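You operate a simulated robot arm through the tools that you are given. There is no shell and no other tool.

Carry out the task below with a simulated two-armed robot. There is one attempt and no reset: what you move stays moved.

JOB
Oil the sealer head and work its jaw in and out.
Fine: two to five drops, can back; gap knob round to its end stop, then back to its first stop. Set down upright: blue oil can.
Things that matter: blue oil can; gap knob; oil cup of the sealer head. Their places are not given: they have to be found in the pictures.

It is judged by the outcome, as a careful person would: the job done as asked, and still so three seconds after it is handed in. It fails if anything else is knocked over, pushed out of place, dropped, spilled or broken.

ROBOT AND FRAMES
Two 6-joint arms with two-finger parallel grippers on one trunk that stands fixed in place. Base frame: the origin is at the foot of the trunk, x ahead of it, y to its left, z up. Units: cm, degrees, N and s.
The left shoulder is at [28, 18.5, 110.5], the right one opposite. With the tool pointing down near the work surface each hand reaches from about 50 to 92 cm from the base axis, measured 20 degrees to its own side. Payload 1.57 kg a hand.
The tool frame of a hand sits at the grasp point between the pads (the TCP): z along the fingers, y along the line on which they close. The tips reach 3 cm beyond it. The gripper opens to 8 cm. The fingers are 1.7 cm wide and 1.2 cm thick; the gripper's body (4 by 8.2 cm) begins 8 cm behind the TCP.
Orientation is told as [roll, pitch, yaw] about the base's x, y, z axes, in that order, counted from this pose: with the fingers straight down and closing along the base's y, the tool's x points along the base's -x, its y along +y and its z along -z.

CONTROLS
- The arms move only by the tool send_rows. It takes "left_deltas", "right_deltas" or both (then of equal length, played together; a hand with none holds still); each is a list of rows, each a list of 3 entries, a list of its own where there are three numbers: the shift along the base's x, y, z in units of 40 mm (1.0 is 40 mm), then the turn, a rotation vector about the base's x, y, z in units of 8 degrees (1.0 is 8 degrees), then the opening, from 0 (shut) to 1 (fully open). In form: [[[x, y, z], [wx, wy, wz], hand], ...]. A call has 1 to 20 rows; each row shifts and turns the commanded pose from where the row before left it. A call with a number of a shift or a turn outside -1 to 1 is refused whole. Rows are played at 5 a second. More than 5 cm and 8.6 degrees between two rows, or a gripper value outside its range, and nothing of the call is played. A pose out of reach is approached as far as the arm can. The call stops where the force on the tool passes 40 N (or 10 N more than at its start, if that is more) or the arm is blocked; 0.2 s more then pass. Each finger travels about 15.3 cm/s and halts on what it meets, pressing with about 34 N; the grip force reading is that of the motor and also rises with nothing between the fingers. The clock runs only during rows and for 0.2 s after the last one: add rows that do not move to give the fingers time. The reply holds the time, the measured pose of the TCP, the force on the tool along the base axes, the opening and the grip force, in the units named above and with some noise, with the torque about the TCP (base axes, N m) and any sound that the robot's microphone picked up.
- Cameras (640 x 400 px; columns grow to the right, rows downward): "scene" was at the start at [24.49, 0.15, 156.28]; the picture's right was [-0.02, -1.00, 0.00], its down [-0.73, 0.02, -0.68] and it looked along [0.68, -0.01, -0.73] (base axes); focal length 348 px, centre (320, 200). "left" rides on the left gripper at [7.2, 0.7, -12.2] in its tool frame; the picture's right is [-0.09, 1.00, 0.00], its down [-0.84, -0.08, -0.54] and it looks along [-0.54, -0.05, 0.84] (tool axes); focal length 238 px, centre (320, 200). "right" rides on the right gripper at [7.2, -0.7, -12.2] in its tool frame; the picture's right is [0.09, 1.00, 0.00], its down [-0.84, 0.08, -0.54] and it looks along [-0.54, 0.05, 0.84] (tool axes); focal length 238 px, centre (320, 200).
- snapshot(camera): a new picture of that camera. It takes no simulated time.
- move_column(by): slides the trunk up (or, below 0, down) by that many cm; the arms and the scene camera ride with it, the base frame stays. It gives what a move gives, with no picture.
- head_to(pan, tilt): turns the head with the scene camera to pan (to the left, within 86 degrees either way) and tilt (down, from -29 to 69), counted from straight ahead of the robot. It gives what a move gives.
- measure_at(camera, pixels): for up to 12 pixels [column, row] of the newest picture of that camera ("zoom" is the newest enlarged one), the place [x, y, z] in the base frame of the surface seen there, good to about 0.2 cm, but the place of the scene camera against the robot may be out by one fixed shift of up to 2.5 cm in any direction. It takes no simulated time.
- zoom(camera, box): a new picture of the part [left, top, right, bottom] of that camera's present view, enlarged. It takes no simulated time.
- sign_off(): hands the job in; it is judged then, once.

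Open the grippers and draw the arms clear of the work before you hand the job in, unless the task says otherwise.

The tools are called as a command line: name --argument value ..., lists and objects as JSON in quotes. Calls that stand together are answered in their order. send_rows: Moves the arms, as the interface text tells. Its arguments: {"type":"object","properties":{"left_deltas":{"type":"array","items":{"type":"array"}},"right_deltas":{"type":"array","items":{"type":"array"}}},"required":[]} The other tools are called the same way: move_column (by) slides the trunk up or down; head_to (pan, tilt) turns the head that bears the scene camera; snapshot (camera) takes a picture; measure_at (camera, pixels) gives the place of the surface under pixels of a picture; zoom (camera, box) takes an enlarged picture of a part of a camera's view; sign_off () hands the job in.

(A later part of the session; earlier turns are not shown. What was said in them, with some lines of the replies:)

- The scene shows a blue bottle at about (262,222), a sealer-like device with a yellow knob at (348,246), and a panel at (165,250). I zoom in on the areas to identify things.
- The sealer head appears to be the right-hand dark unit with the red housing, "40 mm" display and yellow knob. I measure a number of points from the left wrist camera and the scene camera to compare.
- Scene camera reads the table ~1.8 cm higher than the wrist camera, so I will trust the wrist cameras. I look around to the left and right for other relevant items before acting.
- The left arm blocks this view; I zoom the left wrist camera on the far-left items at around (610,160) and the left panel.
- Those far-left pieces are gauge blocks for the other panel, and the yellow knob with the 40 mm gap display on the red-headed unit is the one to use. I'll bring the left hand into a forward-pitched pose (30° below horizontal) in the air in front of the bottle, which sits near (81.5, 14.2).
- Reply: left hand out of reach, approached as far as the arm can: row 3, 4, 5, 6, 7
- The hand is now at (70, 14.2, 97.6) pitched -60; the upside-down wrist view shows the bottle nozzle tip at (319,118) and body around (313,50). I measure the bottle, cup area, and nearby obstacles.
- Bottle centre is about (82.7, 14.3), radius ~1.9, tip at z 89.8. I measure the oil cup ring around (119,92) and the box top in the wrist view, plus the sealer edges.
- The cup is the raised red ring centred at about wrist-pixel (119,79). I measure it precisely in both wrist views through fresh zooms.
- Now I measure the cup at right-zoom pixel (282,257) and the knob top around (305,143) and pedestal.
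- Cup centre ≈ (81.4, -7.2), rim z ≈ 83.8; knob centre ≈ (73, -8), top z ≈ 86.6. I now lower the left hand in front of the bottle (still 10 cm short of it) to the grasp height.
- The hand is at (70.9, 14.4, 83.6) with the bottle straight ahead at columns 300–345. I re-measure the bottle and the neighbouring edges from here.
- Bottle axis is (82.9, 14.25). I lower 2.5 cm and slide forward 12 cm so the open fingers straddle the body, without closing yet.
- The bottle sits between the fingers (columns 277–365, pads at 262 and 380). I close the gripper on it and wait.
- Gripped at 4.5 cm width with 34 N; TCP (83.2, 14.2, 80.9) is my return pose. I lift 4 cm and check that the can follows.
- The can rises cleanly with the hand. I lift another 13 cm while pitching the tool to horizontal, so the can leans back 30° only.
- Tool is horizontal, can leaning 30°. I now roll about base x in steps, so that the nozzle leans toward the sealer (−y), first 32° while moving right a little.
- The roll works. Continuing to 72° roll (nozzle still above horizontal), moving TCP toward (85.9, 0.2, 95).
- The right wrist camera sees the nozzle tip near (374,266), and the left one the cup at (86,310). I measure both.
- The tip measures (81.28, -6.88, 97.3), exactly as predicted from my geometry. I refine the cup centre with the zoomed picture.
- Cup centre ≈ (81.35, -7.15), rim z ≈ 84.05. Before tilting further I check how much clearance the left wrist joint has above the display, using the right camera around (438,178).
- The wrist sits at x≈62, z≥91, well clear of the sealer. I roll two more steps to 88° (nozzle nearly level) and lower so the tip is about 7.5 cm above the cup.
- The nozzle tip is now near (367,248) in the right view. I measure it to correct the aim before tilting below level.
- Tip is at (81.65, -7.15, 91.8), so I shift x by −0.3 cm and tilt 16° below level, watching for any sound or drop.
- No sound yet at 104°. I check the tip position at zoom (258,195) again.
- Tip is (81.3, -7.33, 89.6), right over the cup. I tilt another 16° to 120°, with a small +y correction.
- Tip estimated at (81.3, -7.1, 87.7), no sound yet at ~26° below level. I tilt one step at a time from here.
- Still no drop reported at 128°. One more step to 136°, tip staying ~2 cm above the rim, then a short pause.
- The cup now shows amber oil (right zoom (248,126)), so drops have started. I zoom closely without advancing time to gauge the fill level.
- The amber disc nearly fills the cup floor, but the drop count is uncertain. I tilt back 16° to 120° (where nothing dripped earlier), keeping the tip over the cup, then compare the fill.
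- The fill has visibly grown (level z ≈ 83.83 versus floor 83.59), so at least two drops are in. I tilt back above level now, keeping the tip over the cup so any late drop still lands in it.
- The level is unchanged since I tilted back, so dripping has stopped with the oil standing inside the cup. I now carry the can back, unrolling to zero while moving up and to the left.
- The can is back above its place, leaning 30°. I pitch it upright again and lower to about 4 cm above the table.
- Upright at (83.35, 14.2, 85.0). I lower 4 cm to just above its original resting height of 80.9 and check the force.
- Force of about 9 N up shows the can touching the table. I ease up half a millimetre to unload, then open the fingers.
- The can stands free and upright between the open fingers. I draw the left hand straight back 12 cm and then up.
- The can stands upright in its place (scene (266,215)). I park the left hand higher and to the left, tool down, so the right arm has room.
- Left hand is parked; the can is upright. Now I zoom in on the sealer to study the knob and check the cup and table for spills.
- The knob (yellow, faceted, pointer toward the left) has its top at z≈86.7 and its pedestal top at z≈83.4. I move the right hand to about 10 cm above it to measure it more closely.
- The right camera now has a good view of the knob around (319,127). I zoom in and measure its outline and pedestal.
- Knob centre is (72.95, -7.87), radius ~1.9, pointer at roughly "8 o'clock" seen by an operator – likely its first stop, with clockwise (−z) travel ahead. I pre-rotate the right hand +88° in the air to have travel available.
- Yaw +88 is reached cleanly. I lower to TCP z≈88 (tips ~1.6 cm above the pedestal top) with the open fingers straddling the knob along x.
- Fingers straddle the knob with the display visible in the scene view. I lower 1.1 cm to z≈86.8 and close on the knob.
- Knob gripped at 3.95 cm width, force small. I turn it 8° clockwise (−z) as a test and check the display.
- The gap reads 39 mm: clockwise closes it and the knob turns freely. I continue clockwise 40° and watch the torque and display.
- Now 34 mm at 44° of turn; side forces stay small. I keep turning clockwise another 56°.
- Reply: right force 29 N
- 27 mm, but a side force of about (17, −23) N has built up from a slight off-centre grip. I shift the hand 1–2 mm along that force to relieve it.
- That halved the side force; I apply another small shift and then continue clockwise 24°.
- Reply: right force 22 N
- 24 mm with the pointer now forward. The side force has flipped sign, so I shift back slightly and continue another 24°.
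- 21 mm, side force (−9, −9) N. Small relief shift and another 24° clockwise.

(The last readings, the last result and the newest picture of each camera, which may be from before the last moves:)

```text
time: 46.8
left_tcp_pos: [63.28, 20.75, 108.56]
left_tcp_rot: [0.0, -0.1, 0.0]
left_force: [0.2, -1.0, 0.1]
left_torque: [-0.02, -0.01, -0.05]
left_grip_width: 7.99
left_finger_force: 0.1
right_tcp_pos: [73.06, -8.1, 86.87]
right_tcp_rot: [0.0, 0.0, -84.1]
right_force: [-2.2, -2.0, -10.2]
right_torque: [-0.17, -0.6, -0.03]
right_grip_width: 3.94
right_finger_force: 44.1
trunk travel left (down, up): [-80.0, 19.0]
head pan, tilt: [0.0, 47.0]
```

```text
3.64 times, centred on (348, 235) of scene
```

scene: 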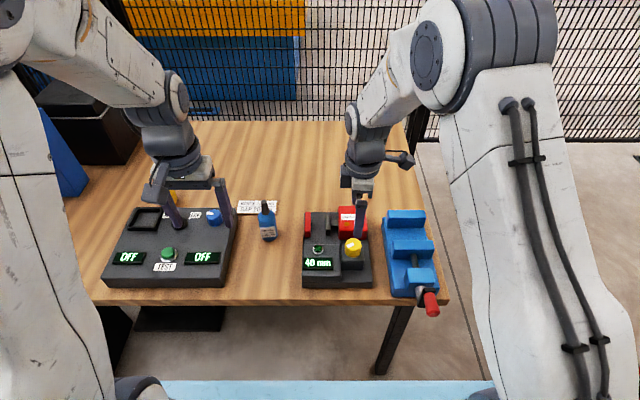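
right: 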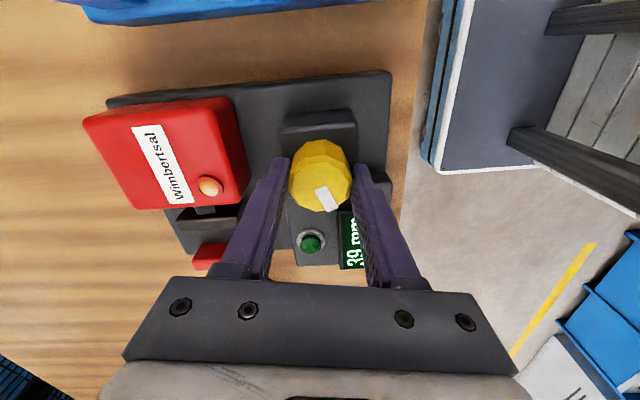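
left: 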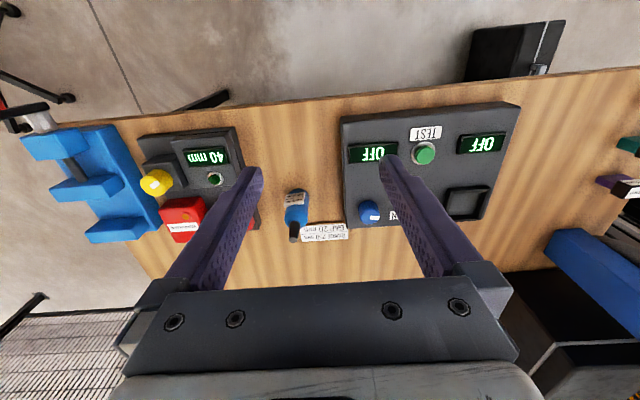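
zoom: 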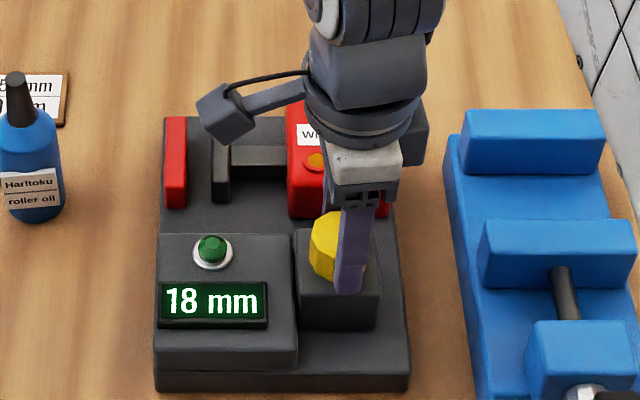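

18 mm at 172° of turn, forces small. The wrist still has travel, so I continue another 24°.

send_rows --right_deltas '[[[0, 0, 0], [0, 0, -1], 0.4], [[0, 0, 0], [0, 0, -1], 0.4], [[0, 0, 0], [0, 0, -1], 0.4], [[0, 0, 0], [0, 0, 0], 0.4]]'

zoom --camera "scene" --box '[295, 180, 400, 290]'

```text
time: 47.8
left_tcp_pos: [63.24, 20.77, 108.68]
left_tcp_rot: [0.1, 0.1, 0.0]
left_force: [0.5, 0.2, 0.3]
left_torque: [-0.02, -0.04, 0.01]
left_grip_width: 8.01
left_finger_force: 0.1
right_tcp_pos: [72.94, -8.08, 86.89]
right_tcp_rot: [0.0, 0.1, -108.1]
right_force: [-3.2, 1.6, 1.7]
right_torque: [-0.03, 0.74, 0.02]
right_grip_width: 3.93
right_finger_force: 44.7
trunk travel left (down, up): [-80.0, 19.0]
head pan, tilt: [0.0, 47.0]
```

```text
3.64 times, centred on (348, 235) of scene
```

zoom: 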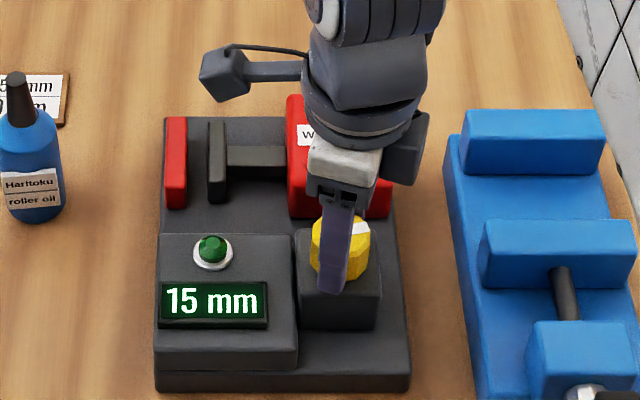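

15 mm at 196°. Another 24° clockwise, still watching torque and display.

send_rows --right_deltas '[[[0, 0, 0], [0, 0, -1], 0.4], [[0, 0, 0], [0, 0, -1], 0.4], [[0, 0, 0], [0, 0, -1], 0.4], [[0, 0, 0], [0, 0, 0], 0.4]]'

zoom --camera "scene" --box '[295, 180, 400, 290]'

```text
time: 48.8
left_tcp_pos: [63.33, 20.73, 108.55]
left_tcp_rot: [0.0, 0.0, -0.1]
left_force: [-0.2, 0.7, 0.5]
left_torque: [-0.01, -0.02, -0.01]
left_grip_width: 8.02
left_finger_force: 0.1
right_tcp_pos: [72.78, -8.05, 86.88]
right_tcp_rot: [0.0, 0.0, -132.2]
right_force: [-7.2, 6.8, -6.2]
right_torque: [0.24, -1.08, 0.03]
right_grip_width: 3.97
right_finger_force: 44.4
trunk travel left (down, up): [-80.0, 19.0]
head pan, tilt: [0.0, 47.0]
```

```text
3.64 times, centred on (348, 235) of scene
```

zoom: 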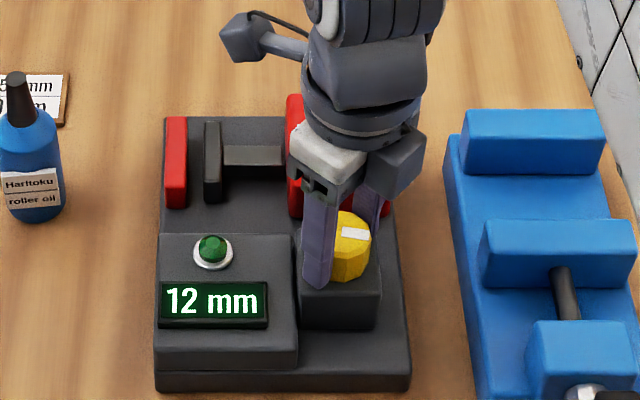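

12 mm at 220°. The end stop may be near, so I go 8° at a time in half-steps from here.

send_rows --right_deltas '[[[-0.02, 0.02, 0], [0, 0, -0.5], 0.4], [[0, 0, 0], [0, 0, -0.5], 0.4], [[0, 0, 0], [0, 0, 0], 0.4]]'

zoom --camera "scene" --box '[295, 180, 400, 290]'

```text
time: 49.6
left_tcp_pos: [63.46, 20.72, 108.7]
left_tcp_rot: [0.0, 0.0, -0.1]
left_force: [0.0, 0.2, -0.2]
left_torque: [-0.02, -0.03, 0.01]
left_grip_width: 7.99
left_finger_force: 0.1
right_tcp_pos: [72.97, -8.08, 86.93]
right_tcp_rot: [0.0, -0.1, -140.1]
right_force: [-8.6, -0.4, -8.9]
right_torque: [-0.29, -0.72, 0.01]
right_grip_width: 3.94
right_finger_force: 44.8
trunk travel left (down, up): [-80.0, 19.0]
head pan, tilt: [0.0, 47.0]
```

```text
3.64 times, centred on (348, 235) of scene
```

zoom: 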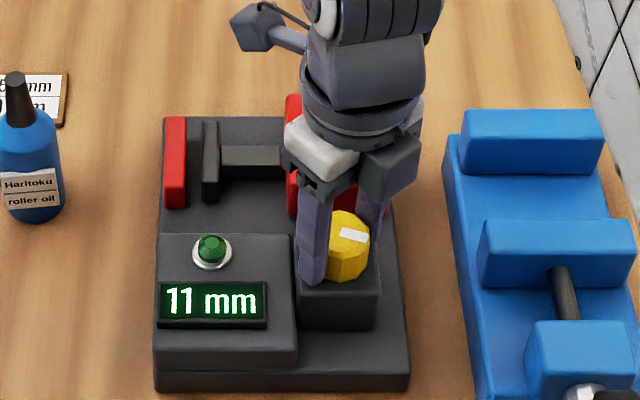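

11 mm at 228°. Another 8° in half-steps.

send_rows --right_deltas '[[[-0.02, 0, 0], [0, 0, -0.5], 0.4], [[0, 0, 0], [0, 0, -0.5], 0.4], [[0, 0, 0], [0, 0, 0], 0.4]]'

zoom --camera "scene" --box '[295, 180, 400, 290]'

```text
time: 50.4
left_tcp_pos: [63.3, 20.77, 108.52]
left_tcp_rot: [0.0, -0.1, -0.1]
left_force: [0.3, -0.5, 0.1]
left_torque: [0.02, -0.04, -0.01]
left_grip_width: 8.0
left_finger_force: 0.0
right_tcp_pos: [72.95, -8.0, 86.86]
right_tcp_rot: [0.0, 0.0, -148.1]
right_force: [-2.1, -7.4, -9.3]
right_torque: [-1.36, 0.49, -0.01]
right_grip_width: 3.95
right_finger_force: 44.6
trunk travel left (down, up): [-80.0, 19.0]
head pan, tilt: [0.0, 47.0]
```

```text
3.64 times, centred on (348, 235) of scene
```

zoom: 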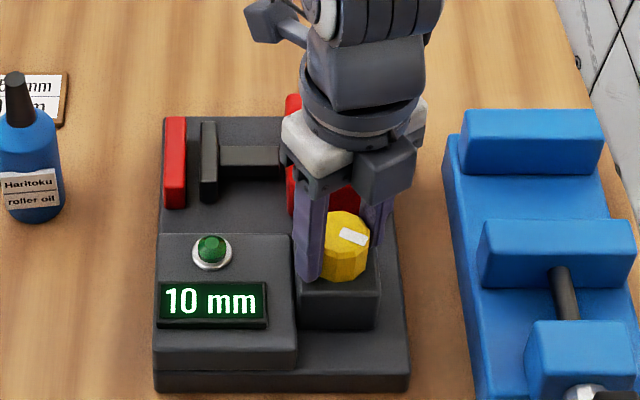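

10 mm at 236°, torque about z still near zero, so not against a stop yet. I continue gently another 6°.

send_rows --right_deltas '[[[0, -0.02, 0], [0, 0, -0.4], 0.4], [[0, 0, 0], [0, 0, -0.4], 0.4], [[0, 0, 0], [0, 0, 0], 0.4]]'

zoom --camera "scene" --box '[295, 180, 400, 290]'

snapshot --camera "right"

```text
time: 51.2
left_tcp_pos: [63.37, 20.65, 108.6]
left_tcp_rot: [0.0, -0.2, 0.0]
left_force: [-0.1, -0.1, 0.9]
left_torque: [-0.02, 0.0, 0.0]
left_grip_width: 8.04
left_finger_force: 0.1
right_tcp_pos: [72.98, -8.01, 86.84]
right_tcp_rot: [0.0, 0.3, -154.5]
right_force: [3.6, -3.4, -7.0]
right_torque: [0.42, 0.57, 0.78]
right_grip_width: 3.98
right_finger_force: 45.4
trunk travel left (down, up): [-80.0, 19.0]
head pan, tilt: [0.0, 47.0]
```

```text
3.64 times, centred on (348, 235) of scene
```

zoom: 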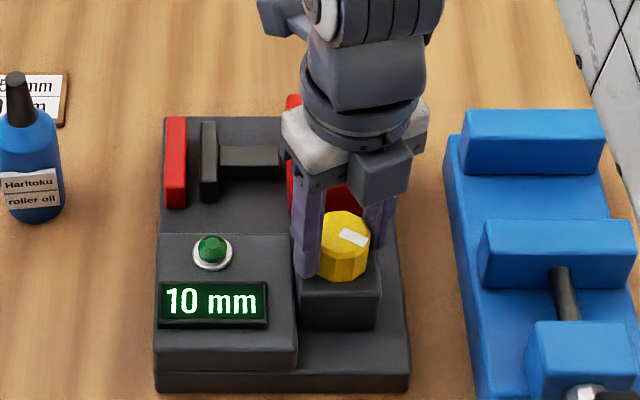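

```text
taken
```

right: 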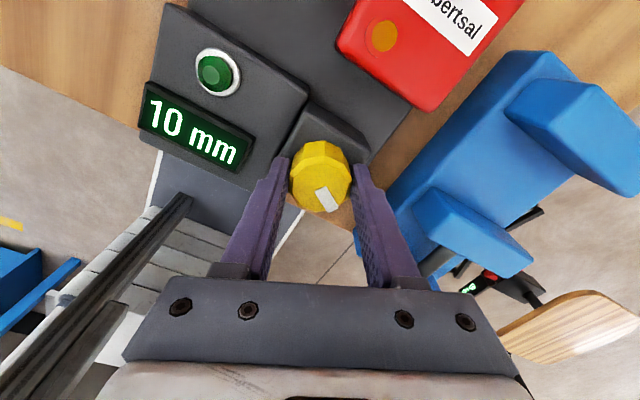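

The torque about z jumped to 0.78 N m with the display steady at 10 mm – the end stop. I press 2° more to make sure it is fully seated.

send_rows --right_deltas '[[[0, 0, 0], [0, 0, -0.3], 0.4], [[0, 0, 0], [0, 0, 0], 0.4]]'

zoom --camera "scene" --box '[295, 180, 400, 290]'

```text
time: 51.8
left_tcp_pos: [63.39, 20.73, 108.57]
left_tcp_rot: [0.1, 0.0, -0.1]
left_force: [0.1, 0.5, 0.0]
left_torque: [0.02, -0.01, 0.0]
left_grip_width: 7.99
left_finger_force: 0.0
right_tcp_pos: [72.86, -8.04, 86.94]
right_tcp_rot: [0.1, 0.3, -156.9]
right_force: [5.5, -2.0, 1.0]
right_torque: [0.43, 0.54, 0.71]
right_grip_width: 3.97
right_finger_force: 44.6
trunk travel left (down, up): [-80.0, 19.0]
head pan, tilt: [0.0, 47.0]
```

```text
3.64 times, centred on (348, 235) of scene
```

zoom: 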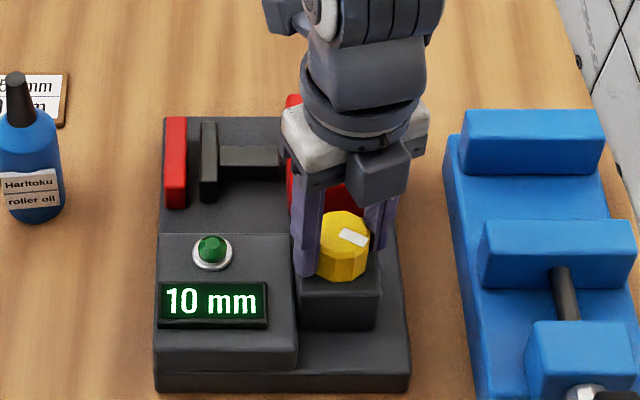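

Torque holds at 0.7 N m with the knob fixed: end stop reached. Now I turn back counter-clockwise (+z), 24° first, watching side forces.

send_rows --right_deltas '[[[0, 0, 0], [0, 0, 0.5], 0.4], [[0.01, 0, 0], [0, 0, 1], 0.4], [[0.02, 0, 0], [0, 0, 1], 0.4], [[0, 0, 0], [0, 0, 1], 0.4], [[0, 0, 0], [0, 0, 0], 0.4]]'

zoom --camera "scene" --box '[295, 180, 400, 290]'

```text
time: 53.0
left_tcp_pos: [63.18, 20.65, 108.65]
left_tcp_rot: [0.0, -0.1, 0.0]
left_force: [0.3, 0.2, -0.5]
left_torque: [0.02, 0.03, -0.01]
left_grip_width: 7.98
left_finger_force: 0.2
right_tcp_pos: [73.01, -8.04, 86.87]
right_tcp_rot: [-0.1, 0.0, -128.7]
right_force: [2.0, 0.9, 14.6]
right_torque: [0.46, 0.76, 0.0]
right_grip_width: 3.96
right_finger_force: 44.8
trunk travel left (down, up): [-80.0, 19.0]
head pan, tilt: [0.0, 47.0]
```

```text
3.64 times, centred on (348, 235) of scene
```

zoom: 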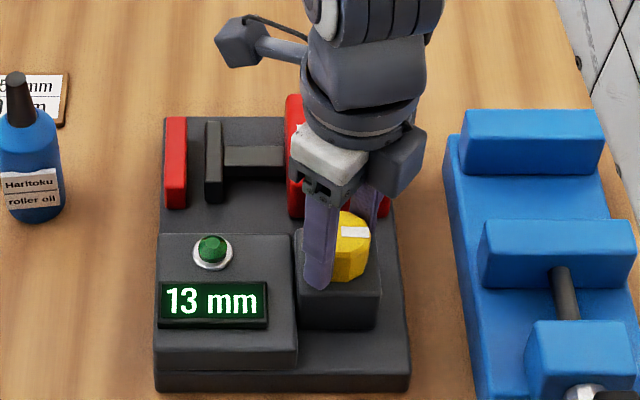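

13 mm and little side force. I continue counter-clockwise 40°.

send_rows --right_deltas '[[[0, 0, 0.015], [0, 0, 1], 0.4], [[0, 0, 0], [0, 0, 1], 0.4], [[0, 0, 0], [0, 0, 1], 0.4], [[0, 0, 0], [0, 0, 1], 0.4], [[0, 0, 0], [0, 0, 1], 0.4], [[0, 0, 0], [0, 0, 0], 0.4]]'

zoom --camera "scene" --box '[295, 180, 400, 290]'

```text
time: 54.4
left_tcp_pos: [63.29, 20.75, 108.59]
left_tcp_rot: [0.0, 0.0, 0.1]
left_force: [0.6, -1.2, 0.2]
left_torque: [-0.02, -0.02, -0.01]
left_grip_width: 8.01
left_finger_force: 0.1
right_tcp_pos: [73.07, -7.97, 86.93]
right_tcp_rot: [-0.1, 0.1, -88.8]
right_force: [5.1, 5.7, -0.1]
right_torque: [0.09, 0.49, 0.01]
right_grip_width: 3.97
right_finger_force: 44.5
trunk travel left (down, up): [-80.0, 19.0]
head pan, tilt: [0.0, 47.0]
```

```text
3.64 times, centred on (348, 235) of scene
```

zoom: 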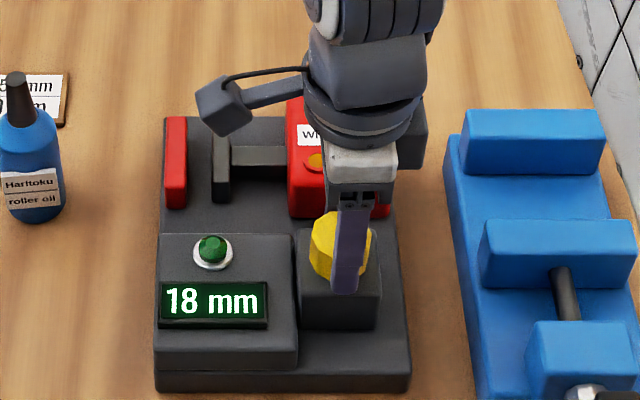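

18 mm, forces fine. Another 32° counter-clockwise with a small shift in the direction that relieved force on the way out.

send_rows --right_deltas '[[[0.015, 0.02, 0], [0, 0, 1], 0.4], [[0, 0, 0], [0, 0, 1], 0.4], [[0, 0, 0], [0, 0, 1], 0.4], [[0, 0, 0], [0, 0, 1], 0.4], [[0, 0, 0], [0, 0, 0], 0.4]]'

zoom --camera "scene" --box '[295, 180, 400, 290]'

```text
time: 55.6
left_tcp_pos: [63.39, 20.68, 108.5]
left_tcp_rot: [0.0, 0.0, 0.0]
left_force: [0.0, -0.7, -0.4]
left_torque: [-0.03, -0.01, -0.02]
left_grip_width: 7.98
left_finger_force: 0.1
right_tcp_pos: [73.03, -8.08, 86.95]
right_tcp_rot: [-0.2, 0.1, -56.7]
right_force: [2.8, 10.4, -18.8]
right_torque: [0.37, -1.12, 0.0]
right_grip_width: 3.95
right_finger_force: 44.8
trunk travel left (down, up): [-80.0, 19.0]
head pan, tilt: [0.0, 47.0]
```

```text
3.64 times, centred on (348, 235) of scene
```

zoom: 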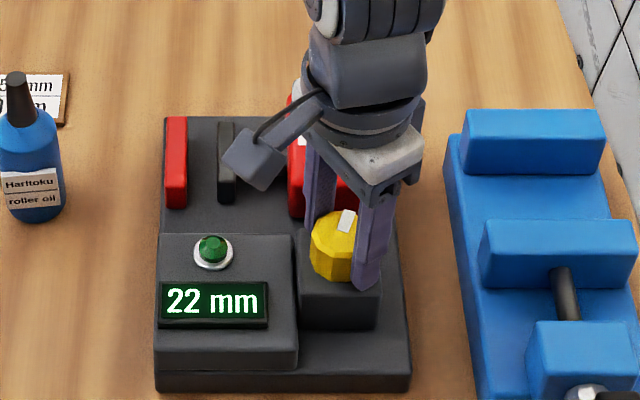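

22 mm; force (3, 10, −19) N. I relieve with a small +y, −z shift and continue 24°.

send_rows --right_deltas '[[[0.005, 0.035, -0.02], [0, 0, 0.5], 0.4], [[0, 0, 0], [0, 0, 1], 0.4], [[0, 0, 0], [0, 0, 1], 0.4], [[0, 0, 0], [0, 0, 0.5], 0.4], [[0, 0, 0], [0, 0, 0], 0.4]]'

zoom --camera "scene" --box '[295, 180, 400, 290]'

```text
time: 56.8
left_tcp_pos: [63.34, 20.6, 108.75]
left_tcp_rot: [0.1, 0.0, -0.1]
left_force: [1.0, 0.2, -0.9]
left_torque: [0.03, -0.01, 0.01]
left_grip_width: 8.02
left_finger_force: 0.0
right_tcp_pos: [73.06, -8.07, 86.85]
right_tcp_rot: [0.0, -0.1, -32.7]
right_force: [4.4, -21.7, 0.7]
right_torque: [0.27, 0.61, 0.0]
right_grip_width: 3.97
right_finger_force: 44.7
trunk travel left (down, up): [-80.0, 19.0]
head pan, tilt: [0.0, 47.0]
```

```text
3.64 times, centred on (348, 235) of scene
```

zoom: 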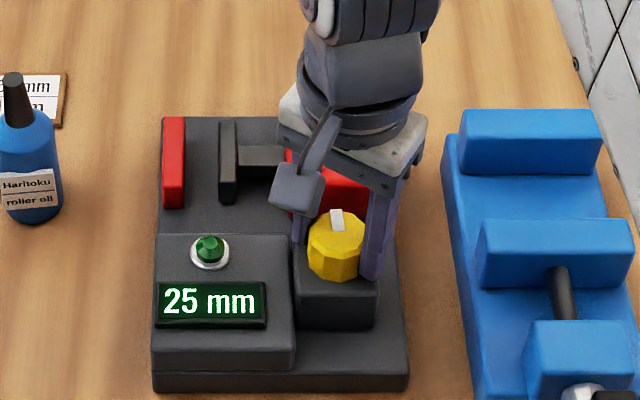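

25 mm, but side force −22 N in y. The unit looks possibly a hair shifted compared with earlier zooms, so I first relieve the force and then take the identical zoom as at 30.8 s for comparison.

zoom --camera "scene" --box '[295, 200, 380, 290]'

send_rows --right_deltas '[[[0.01, -0.04, 0], [0, 0, 0], 0.4], [[0, 0, 0], [0, 0, 0], 0.4]]'

zoom --camera "scene" --box '[295, 200, 380, 290]'

```text
4.44 times, centred on (338, 245) of scene
```

zoom: 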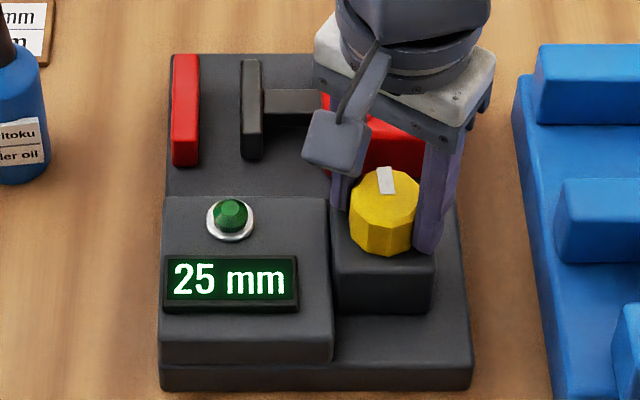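

```text
time: 57.4
left_tcp_pos: [63.38, 20.69, 108.51]
left_tcp_rot: [0.0, 0.0, 0.0]
left_force: [0.1, -0.2, -0.1]
left_torque: [0.01, -0.03, -0.02]
left_grip_width: 8.01
left_finger_force: 0.1
right_tcp_pos: [73.03, -8.12, 86.96]
right_tcp_rot: [0.2, -0.1, -32.8]
right_force: [5.9, -13.2, -3.5]
right_torque: [-1.05, 0.3, 0.04]
right_grip_width: 3.94
right_finger_force: 44.5
trunk travel left (down, up): [-80.0, 19.0]
head pan, tilt: [0.0, 47.0]
```

```text
4.44 times, centred on (338, 245) of scene
```

zoom: 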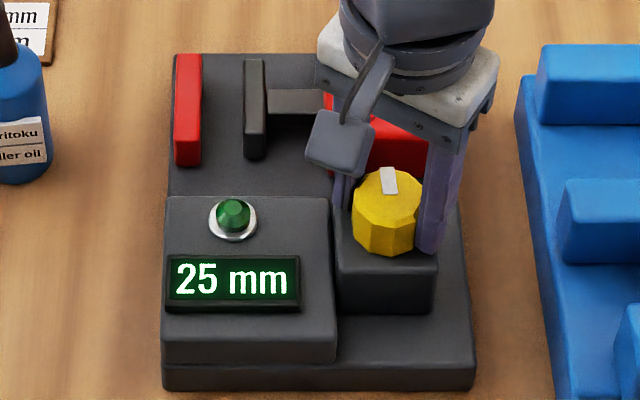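

The whole picture (vise and can included) moved with the load, so it was only the camera swaying; the unit is where it was. I relieve further and continue 24° counter-clockwise.

send_rows --right_deltas '[[[0.015, -0.03, 0], [0, 0, 0.5], 0.4], [[0.01, -0.015, 0], [0, 0, 1], 0.4], [[0.01, -0.015, 0], [0, 0, 1], 0.4], [[0, 0, 0], [0, 0, 0.5], 0.4], [[0, 0, 0], [0, 0, 0], 0.4]]'

zoom --camera "scene" --box '[295, 180, 400, 290]'

```text
time: 58.6
left_tcp_pos: [63.3, 20.82, 108.61]
left_tcp_rot: [0.0, -0.1, -0.1]
left_force: [0.0, 0.4, 0.0]
left_torque: [0.0, 0.02, -0.01]
left_grip_width: 7.99
left_finger_force: 0.0
right_tcp_pos: [73.08, -8.03, 86.94]
right_tcp_rot: [0.0, 0.1, -8.6]
right_force: [-10.4, 27.1, -10.3]
right_torque: [1.49, -0.05, -0.01]
right_grip_width: 3.94
right_finger_force: 44.1
trunk travel left (down, up): [-80.0, 19.0]
head pan, tilt: [0.0, 47.0]
```

```text
3.64 times, centred on (348, 235) of scene
```

zoom: 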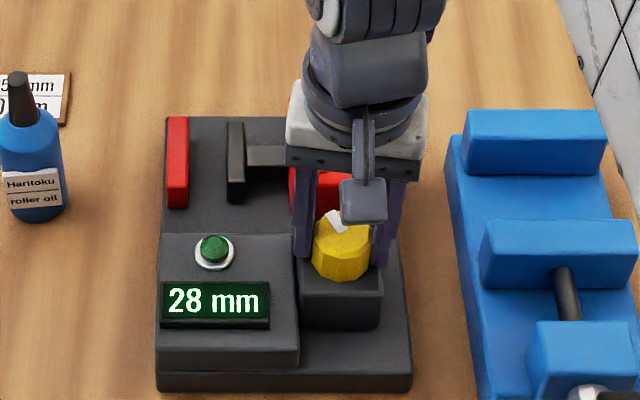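

28 mm, but my correction overshot: (−10, 27) N. I shift back without turning and check.

send_rows --right_deltas '[[[-0.02, 0.05, 0], [0, 0, 0], 0.4], [[-0.01, 0.02, 0], [0, 0, 0], 0.4], [[0, 0, 0], [0, 0, 0], 0.4]]'

```text
time: 59.4
left_tcp_pos: [63.27, 20.73, 108.53]
left_tcp_rot: [-0.1, -0.1, -0.2]
left_force: [-0.5, 0.1, 0.1]
left_torque: [0.01, 0.04, 0.01]
left_grip_width: 7.99
left_finger_force: 0.1
right_tcp_pos: [73.03, -8.06, 87.01]
right_tcp_rot: [0.0, 0.0, -8.8]
right_force: [-2.0, 16.2, -7.7]
right_torque: [0.99, 0.85, -0.04]
right_grip_width: 3.95
right_finger_force: 45.2
trunk travel left (down, up): [-80.0, 19.0]
head pan, tilt: [0.0, 47.0]
```

Side force dropped to 16 N. I shift another 3 mm in +y and re-read.

send_rows --right_deltas '[[[0, 0.08, 0], [0, 0, 0], 0.4], [[0, 0, 0], [0, 0, 0], 0.4]]'

```text
time: 60.0
left_tcp_pos: [63.34, 20.75, 108.74]
left_tcp_rot: [0.1, -0.1, 0.0]
left_force: [-0.5, 0.0, 0.0]
left_torque: [0.04, 0.01, -0.02]
left_grip_width: 8.01
left_finger_force: 0.1
right_tcp_pos: [73.18, -8.19, 87.01]
right_tcp_rot: [-0.1, 0.0, -8.9]
right_force: [-6.1, -21.3, -0.5]
right_torque: [-0.13, -1.27, 0.03]
right_grip_width: 3.96
right_finger_force: 44.9
trunk travel left (down, up): [-80.0, 19.0]
head pan, tilt: [0.0, 47.0]
```

Now −21 N, so the stiffness is about 115 N/cm; I go back 1.8 mm and continue turning 16° in the same call.

send_rows --right_deltas '[[[-0.01, -0.045, 0], [0, 0, 0], 0.4], [[0, 0, 0], [0, 0, 0], 0.4]]'

```text
time: 60.6
left_tcp_pos: [63.36, 20.57, 108.7]
left_tcp_rot: [0.0, 0.0, 0.0]
left_force: [0.0, 0.1, -0.7]
left_torque: [0.02, 0.0, -0.02]
left_grip_width: 7.98
left_finger_force: 0.0
right_tcp_pos: [73.07, -8.0, 86.89]
right_tcp_rot: [0.0, 0.0, -8.9]
right_force: [5.8, -18.1, -1.0]
right_torque: [-1.36, 1.17, 0.03]
right_grip_width: 3.95
right_finger_force: 45.4
trunk travel left (down, up): [-80.0, 19.0]
head pan, tilt: [0.0, 47.0]
```

The reading may simply be jittery in stiff contact, so I take a still reading to judge its spread.

send_rows --right_deltas '[[[0, 0, 0], [0, 0, 0], 0.4]]'

send_rows --right_deltas '[[[0, 0, 0], [0, 0, 0], 0.4]]'

```text
time: 61.0
left_tcp_pos: [63.32, 20.66, 108.67]
left_tcp_rot: [-0.1, 0.0, 0.0]
left_force: [0.5, -0.4, -0.3]
left_torque: [-0.01, 0.02, -0.04]
left_grip_width: 7.99
left_finger_force: 0.1
right_tcp_pos: [72.97, -8.03, 86.9]
right_tcp_rot: [0.1, -0.1, -8.9]
right_force: [5.4, -17.7, -0.4]
right_torque: [-1.1, 0.5, 0.03]
right_grip_width: 3.96
right_finger_force: 45.3
trunk travel left (down, up): [-80.0, 19.0]
head pan, tilt: [0.0, 47.0]
```

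```text
time: 61.4
left_tcp_pos: [63.37, 20.67, 108.67]
left_tcp_rot: [0.0, 0.0, 0.0]
left_force: [-0.5, -0.3, 0.0]
left_torque: [0.02, 0.01, -0.01]
left_grip_width: 7.98
left_finger_force: 0.0
right_tcp_pos: [73.09, -8.06, 86.93]
right_tcp_rot: [0.1, 0.0, -8.9]
right_force: [6.0, -16.4, 0.3]
right_torque: [-1.0, 0.08, 0.03]
right_grip_width: 3.98
right_finger_force: 45.0
trunk travel left (down, up): [-80.0, 19.0]
head pan, tilt: [0.0, 47.0]
```

The reading is steady at about (6, −17) N. I shift −1.2 mm in y and +0.4 mm in x, then continue 16°.

send_rows --right_deltas '[[[0.01, -0.03, 0], [0, 0, 0.5], 0.4], [[0, 0, 0], [0, 0, 1], 0.4], [[0, 0, 0], [0, 0, 0.5], 0.4], [[0, 0, 0], [0, 0, 0], 0.4]]'

zoom --camera "scene" --box '[295, 180, 400, 290]'

```text
time: 62.4
left_tcp_pos: [63.32, 20.78, 108.7]
left_tcp_rot: [0.1, 0.1, -0.1]
left_force: [0.5, -0.1, 0.3]
left_torque: [0.01, -0.01, -0.01]
left_grip_width: 8.0
left_finger_force: 0.0
right_tcp_pos: [73.1, -8.06, 86.9]
right_tcp_rot: [0.1, 0.0, 7.3]
right_force: [-2.0, -1.0, 12.5]
right_torque: [-0.45, 0.37, 0.0]
right_grip_width: 3.96
right_finger_force: 44.8
trunk travel left (down, up): [-80.0, 19.0]
head pan, tilt: [0.0, 47.0]
```

```text
3.64 times, centred on (348, 235) of scene
```

zoom: 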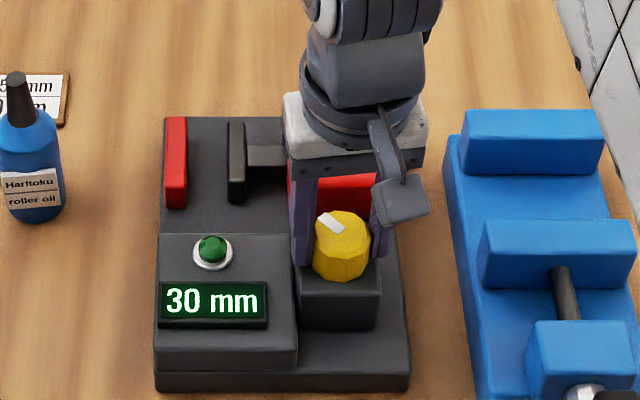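

30 mm and the side force is nearly gone. I continue another 24° counter-clockwise.

send_rows --right_deltas '[[[0, 0, 0], [0, 0, 1], 0.4], [[0, 0, 0], [0, 0, 1], 0.4], [[0, 0, 0], [0, 0, 1], 0.4], [[0, 0, 0], [0, 0, 0], 0.4]]'

zoom --camera "scene" --box '[295, 180, 400, 290]'

```text
time: 63.4
left_tcp_pos: [63.33, 20.68, 108.68]
left_tcp_rot: [0.0, 0.0, 0.1]
left_force: [-0.7, -0.2, 0.7]
left_torque: [0.01, 0.01, 0.02]
left_grip_width: 8.0
left_finger_force: 0.1
right_tcp_pos: [73.16, -7.94, 86.91]
right_tcp_rot: [-0.1, 0.0, 31.3]
right_force: [-4.0, 5.0, 7.2]
right_torque: [0.87, 0.03, 0.01]
right_grip_width: 3.98
right_finger_force: 45.0
trunk travel left (down, up): [-80.0, 19.0]
head pan, tilt: [0.0, 47.0]
```

```text
3.64 times, centred on (348, 235) of scene
```

zoom: 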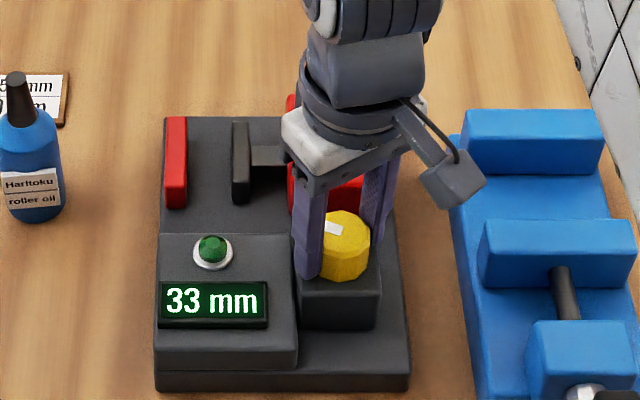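

33 mm, low forces. Another 32° counter-clockwise.

send_rows --right_deltas '[[[0, 0, 0], [0, 0, 1], 0.4], [[0, 0, 0], [0, 0, 1], 0.4], [[0, 0, 0], [0, 0, 1], 0.4], [[0, 0, 0], [0, 0, 1], 0.4], [[0, 0, 0], [0, 0, 0], 0.4]]'

zoom --camera "scene" --box '[295, 180, 400, 290]'

```text
time: 64.6
left_tcp_pos: [63.26, 20.77, 108.74]
left_tcp_rot: [0.0, -0.1, 0.0]
left_force: [-1.3, 0.8, -1.2]
left_torque: [-0.01, 0.03, -0.01]
left_grip_width: 7.99
left_finger_force: 0.0
right_tcp_pos: [73.04, -8.03, 87.01]
right_tcp_rot: [0.0, 0.0, 63.2]
right_force: [-8.7, 13.8, 11.6]
right_torque: [1.07, 0.44, -0.01]
right_grip_width: 3.96
right_finger_force: 45.1
trunk travel left (down, up): [-80.0, 19.0]
head pan, tilt: [0.0, 47.0]
```

```text
3.64 times, centred on (348, 235) of scene
```

zoom: 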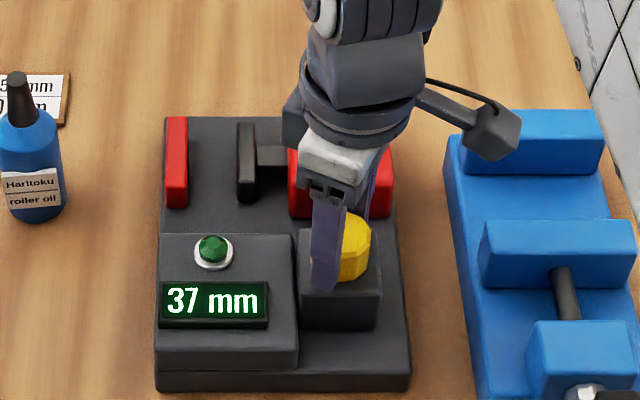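

37 mm. Small relief shift and 16° more, nearing the first stop.

send_rows --right_deltas '[[[-0.015, 0.025, 0], [0, 0, 0.5], 0.4], [[0, 0, 0], [0, 0, 1], 0.4], [[0, 0, 0], [0, 0, 0.5], 0.4], [[0, 0, 0], [0, 0, 0], 0.4]]'

zoom --camera "scene" --box '[295, 180, 400, 290]'

```text
time: 65.6
left_tcp_pos: [63.3, 20.68, 108.62]
left_tcp_rot: [0.0, 0.0, -0.1]
left_force: [1.0, 0.5, -0.5]
left_torque: [-0.01, 0.02, 0.02]
left_grip_width: 8.0
left_finger_force: 0.0
right_tcp_pos: [72.97, -8.02, 86.98]
right_tcp_rot: [0.1, 0.0, 79.2]
right_force: [-5.0, 2.5, 12.9]
right_torque: [0.09, 0.58, 0.0]
right_grip_width: 3.99
right_finger_force: 44.8
trunk travel left (down, up): [-80.0, 19.0]
head pan, tilt: [0.0, 47.0]
```

```text
3.64 times, centred on (348, 235) of scene
```

zoom: 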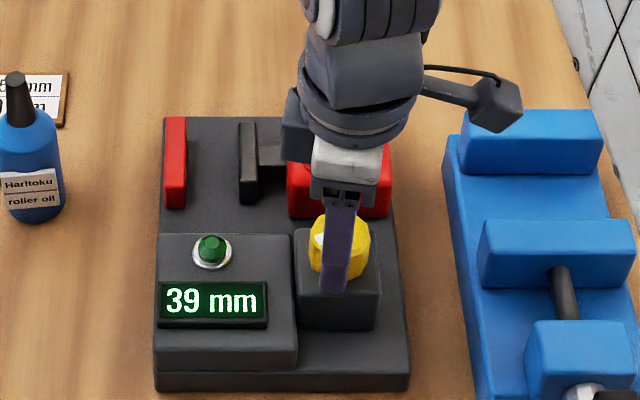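

39 mm. I go on in 4° half-steps, 8° total, watching for the stop torque.

send_rows --right_deltas '[[[0, 0, 0], [0, 0, 0.5], 0.4], [[0, 0, 0], [0, 0, 0.5], 0.4], [[0, 0, 0], [0, 0, 0], 0.4]]'

zoom --camera "scene" --box '[295, 180, 400, 290]'

```text
time: 66.4
left_tcp_pos: [63.31, 20.79, 108.67]
left_tcp_rot: [0.0, 0.0, -0.1]
left_force: [-0.7, 0.2, 0.0]
left_torque: [0.01, 0.01, 0.0]
left_grip_width: 7.99
left_finger_force: 0.0
right_tcp_pos: [73.14, -7.86, 86.99]
right_tcp_rot: [0.0, 0.0, 87.1]
right_force: [-1.5, -1.5, 7.6]
right_torque: [0.6, 0.67, -0.61]
right_grip_width: 3.93
right_finger_force: 44.5
trunk travel left (down, up): [-80.0, 19.0]
head pan, tilt: [0.0, 47.0]
```

```text
3.64 times, centred on (348, 235) of scene
```

zoom: 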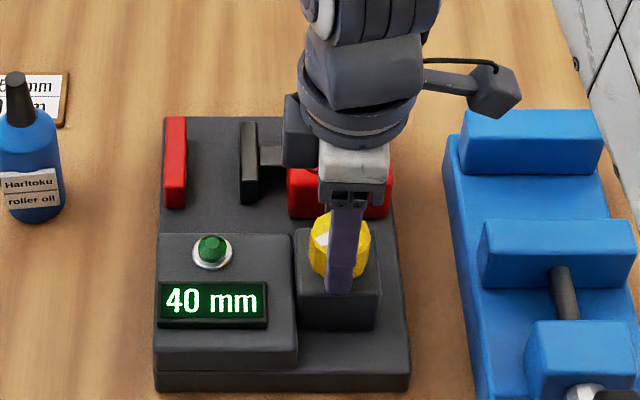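

40 mm with a −0.61 N m reaction: the first stop. I press 3° more to seat it, as before.

send_rows --right_deltas '[[[0, 0, 0], [0, 0, 0.4], 0.4], [[0, 0, 0], [0, 0, 0], 0.4]]'

zoom --camera "scene" --box '[295, 180, 400, 290]'

```text
time: 67.0
left_tcp_pos: [63.21, 20.73, 108.62]
left_tcp_rot: [0.1, -0.1, 0.0]
left_force: [0.0, -0.8, 0.5]
left_torque: [0.01, -0.01, 0.01]
left_grip_width: 8.01
left_finger_force: 0.0
right_tcp_pos: [73.02, -7.96, 86.9]
right_tcp_rot: [0.0, 0.0, 90.4]
right_force: [-1.1, 0.9, 7.7]
right_torque: [0.3, 0.84, -0.48]
right_grip_width: 3.95
right_finger_force: 45.0
trunk travel left (down, up): [-80.0, 19.0]
head pan, tilt: [0.0, 47.0]
```

```text
3.64 times, centred on (348, 235) of scene
```

zoom: 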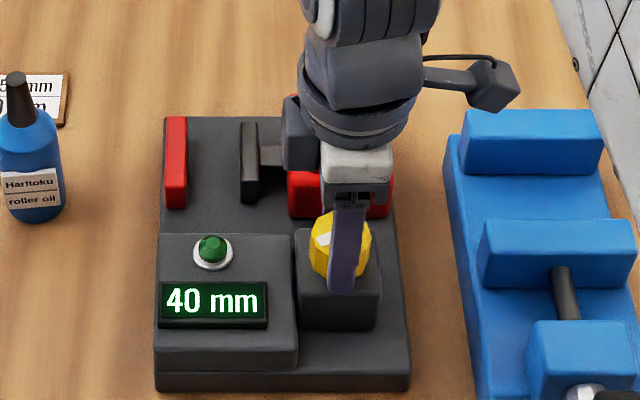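

The knob is at its first stop, 40 mm. I open the fingers slowly, then lift straight up.

send_rows --right_deltas '[[[0, 0, 0], [0, 0, 0], 0.6], [[0, 0, 0], [0, 0, 0], 0.8], [[0, 0, 0], [0, 0, 0], 1], [[0, 0, 0], [0, 0, 0], 1], [[0, 0, 0.3], [0, 0, 0], 1], [[0, 0, 0.5], [0, 0, 0], 1], [[0, 0, 0.6], [0, 0, 0], 1], [[0, 0, 0.6], [0, 0, 0], 1], [[0, 0, 0.6], [0, 0, 0], 1], [[0, 0, 0.6], [0, 0, 0], 1], [[0, 0, 0], [0, 0, 0], 1]]'

zoom --camera "scene" --box '[220, 180, 400, 300]'

snapshot --camera "right"

```text
time: 69.4
left_tcp_pos: [63.29, 20.81, 108.59]
left_tcp_rot: [0.0, 0.0, -0.1]
left_force: [0.7, -0.1, -0.4]
left_torque: [-0.02, -0.01, 0.01]
left_grip_width: 7.99
left_finger_force: 0.0
right_tcp_pos: [72.95, -7.95, 99.59]
right_tcp_rot: [0.0, 0.0, 90.4]
right_force: [0.0, -0.3, 0.9]
right_torque: [0.01, 0.05, -0.01]
right_grip_width: 7.97
right_finger_force: 0.1
trunk travel left (down, up): [-80.0, 19.0]
head pan, tilt: [0.0, 47.0]
```

```text
3.33 times, centred on (310, 240) of scene
```

zoom: 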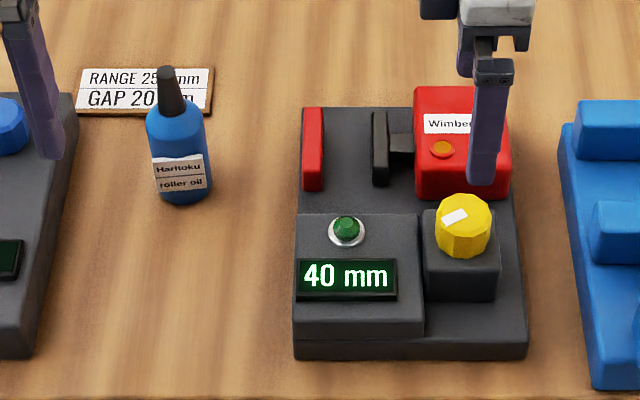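

```text
taken
```

right: 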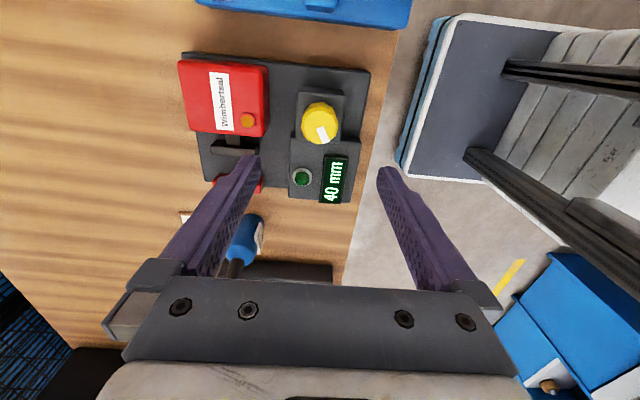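

The knob stays at 40 mm after release. I return the right hand toward its start pose and unwind the wrist.

send_rows --right_deltas '[[[-0.4, -0.25, 0.4], [0, 0, -1], 1], [[-0.4, -0.25, 0.4], [0, 0, -1], 1], [[-0.4, -0.25, 0.4], [0, 0, -1], 1], [[-0.4, -0.25, 0.4], [0, 0, -1], 1], [[-0.4, -0.25, 0.4], [0, 0, -1], 1], [[-0.4, -0.25, 0.4], [0, 0, -1], 1], [[-0.4, -0.25, 0.4], [0, 0, -1], 1], [[-0.4, -0.25, 0.4], [0, 0, -1], 1], [[-0.4, -0.25, 0.4], [0, 0, -1], 1], [[-0.4, -0.25, 0.4], [0, 0, -1], 1], [[-0.4, -0.25, 0.3], [0, 0, -1], 1], [[0, 0, 0], [0, 0, 0], 1]]'

snapshot --camera "scene"

zoom --camera "right" --box '[320, 140, 440, 250]'

zoom --camera "scene" --box '[332, 212, 356, 234]'

```text
time: 72.0
left_tcp_pos: [63.34, 20.66, 108.73]
left_tcp_rot: [0.0, 0.0, 0.0]
left_force: [-0.3, -1.1, -0.2]
left_torque: [-0.02, 0.0, 0.01]
left_grip_width: 7.98
left_finger_force: 0.1
right_tcp_pos: [55.33, -18.96, 116.59]
right_tcp_rot: [-0.1, 0.0, 2.2]
right_force: [0.0, 0.0, 0.0]
right_torque: [0.0, 0.0, -0.05]
right_grip_width: 8.01
right_finger_force: 0.0
trunk travel left (down, up): [-80.0, 19.0]
head pan, tilt: [0.0, 47.0]
```

```text
taken
```

scene: 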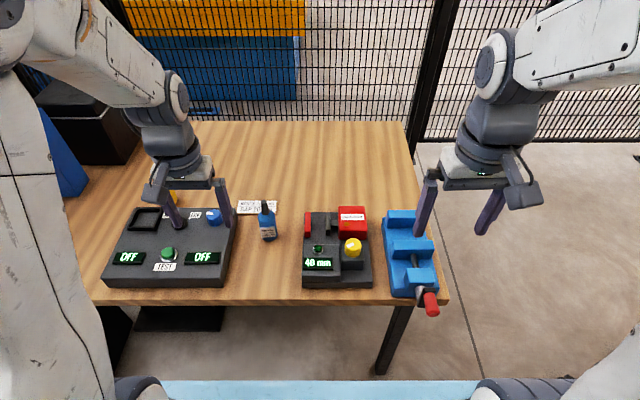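

```text
3.64 times, centred on (380, 195) of right
```

zoom: 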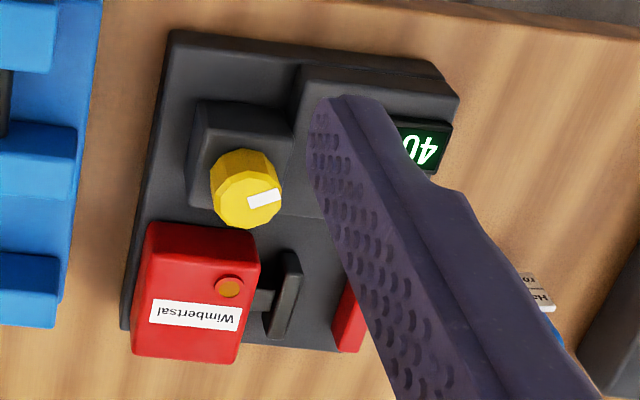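

```text
16.00 times, centred on (344, 223) of scene
```

zoom: 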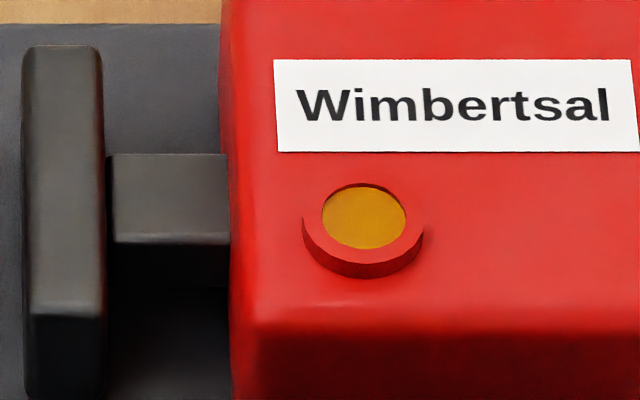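

Knob reads 40 mm, oil is inside the cup with no spill, and the unit's position matches earlier zooms. I draw the left hand back to about its start pose and check the can once more.

send_rows --left_deltas '[[[-0.35, 0, 0.35], [0, 0, 0], 1], [[-0.35, 0, 0.35], [0, 0, 0], 1], [[-0.35, 0, 0.25], [0, 0, 0], 1], [[0, 0, 0], [0, 0, 0], 1], [[0, 0, 0], [0, 0, 0], 1]]'

snapshot --camera "left"

zoom --camera "scene" --box '[220, 180, 400, 300]'

measure_at --camera "left" --pixels '[[300, 205], [300, 235]]'

```text
time: 73.2
left_tcp_pos: [59.02, 20.78, 112.18]
left_tcp_rot: [0.0, 0.1, 0.0]
left_force: [0.4, 0.5, -0.1]
left_torque: [0.01, -0.03, -0.02]
left_grip_width: 8.0
left_finger_force: 0.1
right_tcp_pos: [55.27, -18.84, 116.66]
right_tcp_rot: [0.0, 0.0, 2.4]
right_force: [0.1, 0.5, -0.4]
right_torque: [0.02, 0.0, -0.02]
right_grip_width: 7.99
right_finger_force: 0.2
trunk travel left (down, up): [-80.0, 19.0]
head pan, tilt: [0.0, 47.0]
```

```text
taken
```

left: 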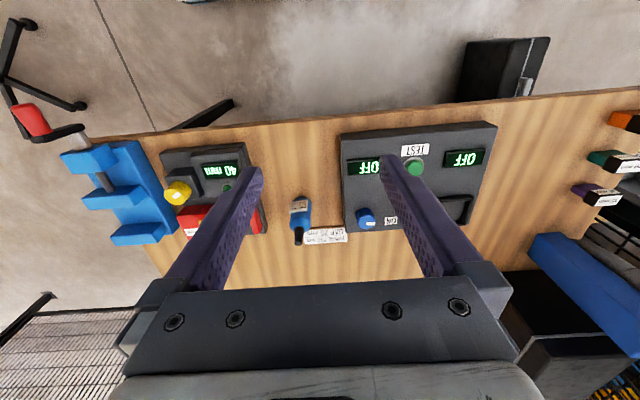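

```text
3.33 times, centred on (310, 240) of scene
```

zoom: 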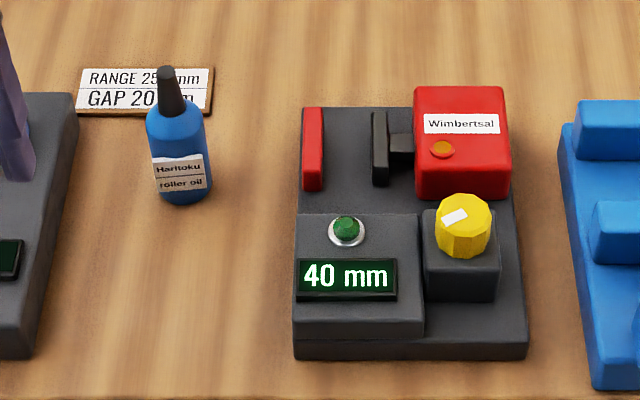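

```text
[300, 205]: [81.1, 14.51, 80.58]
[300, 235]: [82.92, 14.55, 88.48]
```

The can stands upright in its original place (about (83, 14.3)), the cup holds the oil, the knob is back at its first stop (40 mm), and both hands are open and clear. I hand the job in.

sign_off

```text
The job is handed in.
```

I've handed the job in. The sealer head is oiled and its jaw has been worked in and out, but I couldn't count the drops exactly.

- **Oil:** The microphone reported no sound for the drops, so I judged them by the oil level in the cup. The level was higher in the second picture than in the first, so at least two drops went in. From how full the cup is, I estimate two to four. The level stayed steady after I tilted the can back, and I saw no spill.
- **Oil can:** It stands upright where it was, about (83, 14).
- **Gap knob:** I turned it clockwise from 40 mm to its end stop at 10 mm, about 240 degrees. Then I turned it back to its first stop, and the display reads 40 mm again. I felt the knob come up against both stops.
- **Surroundings:** I saw nothing else moved or knocked over. Side forces on the knob reached about 29 N while turning. Later pictures show the sealer in the same place as before.

Both grippers are open and the arms are back near their starting poses.
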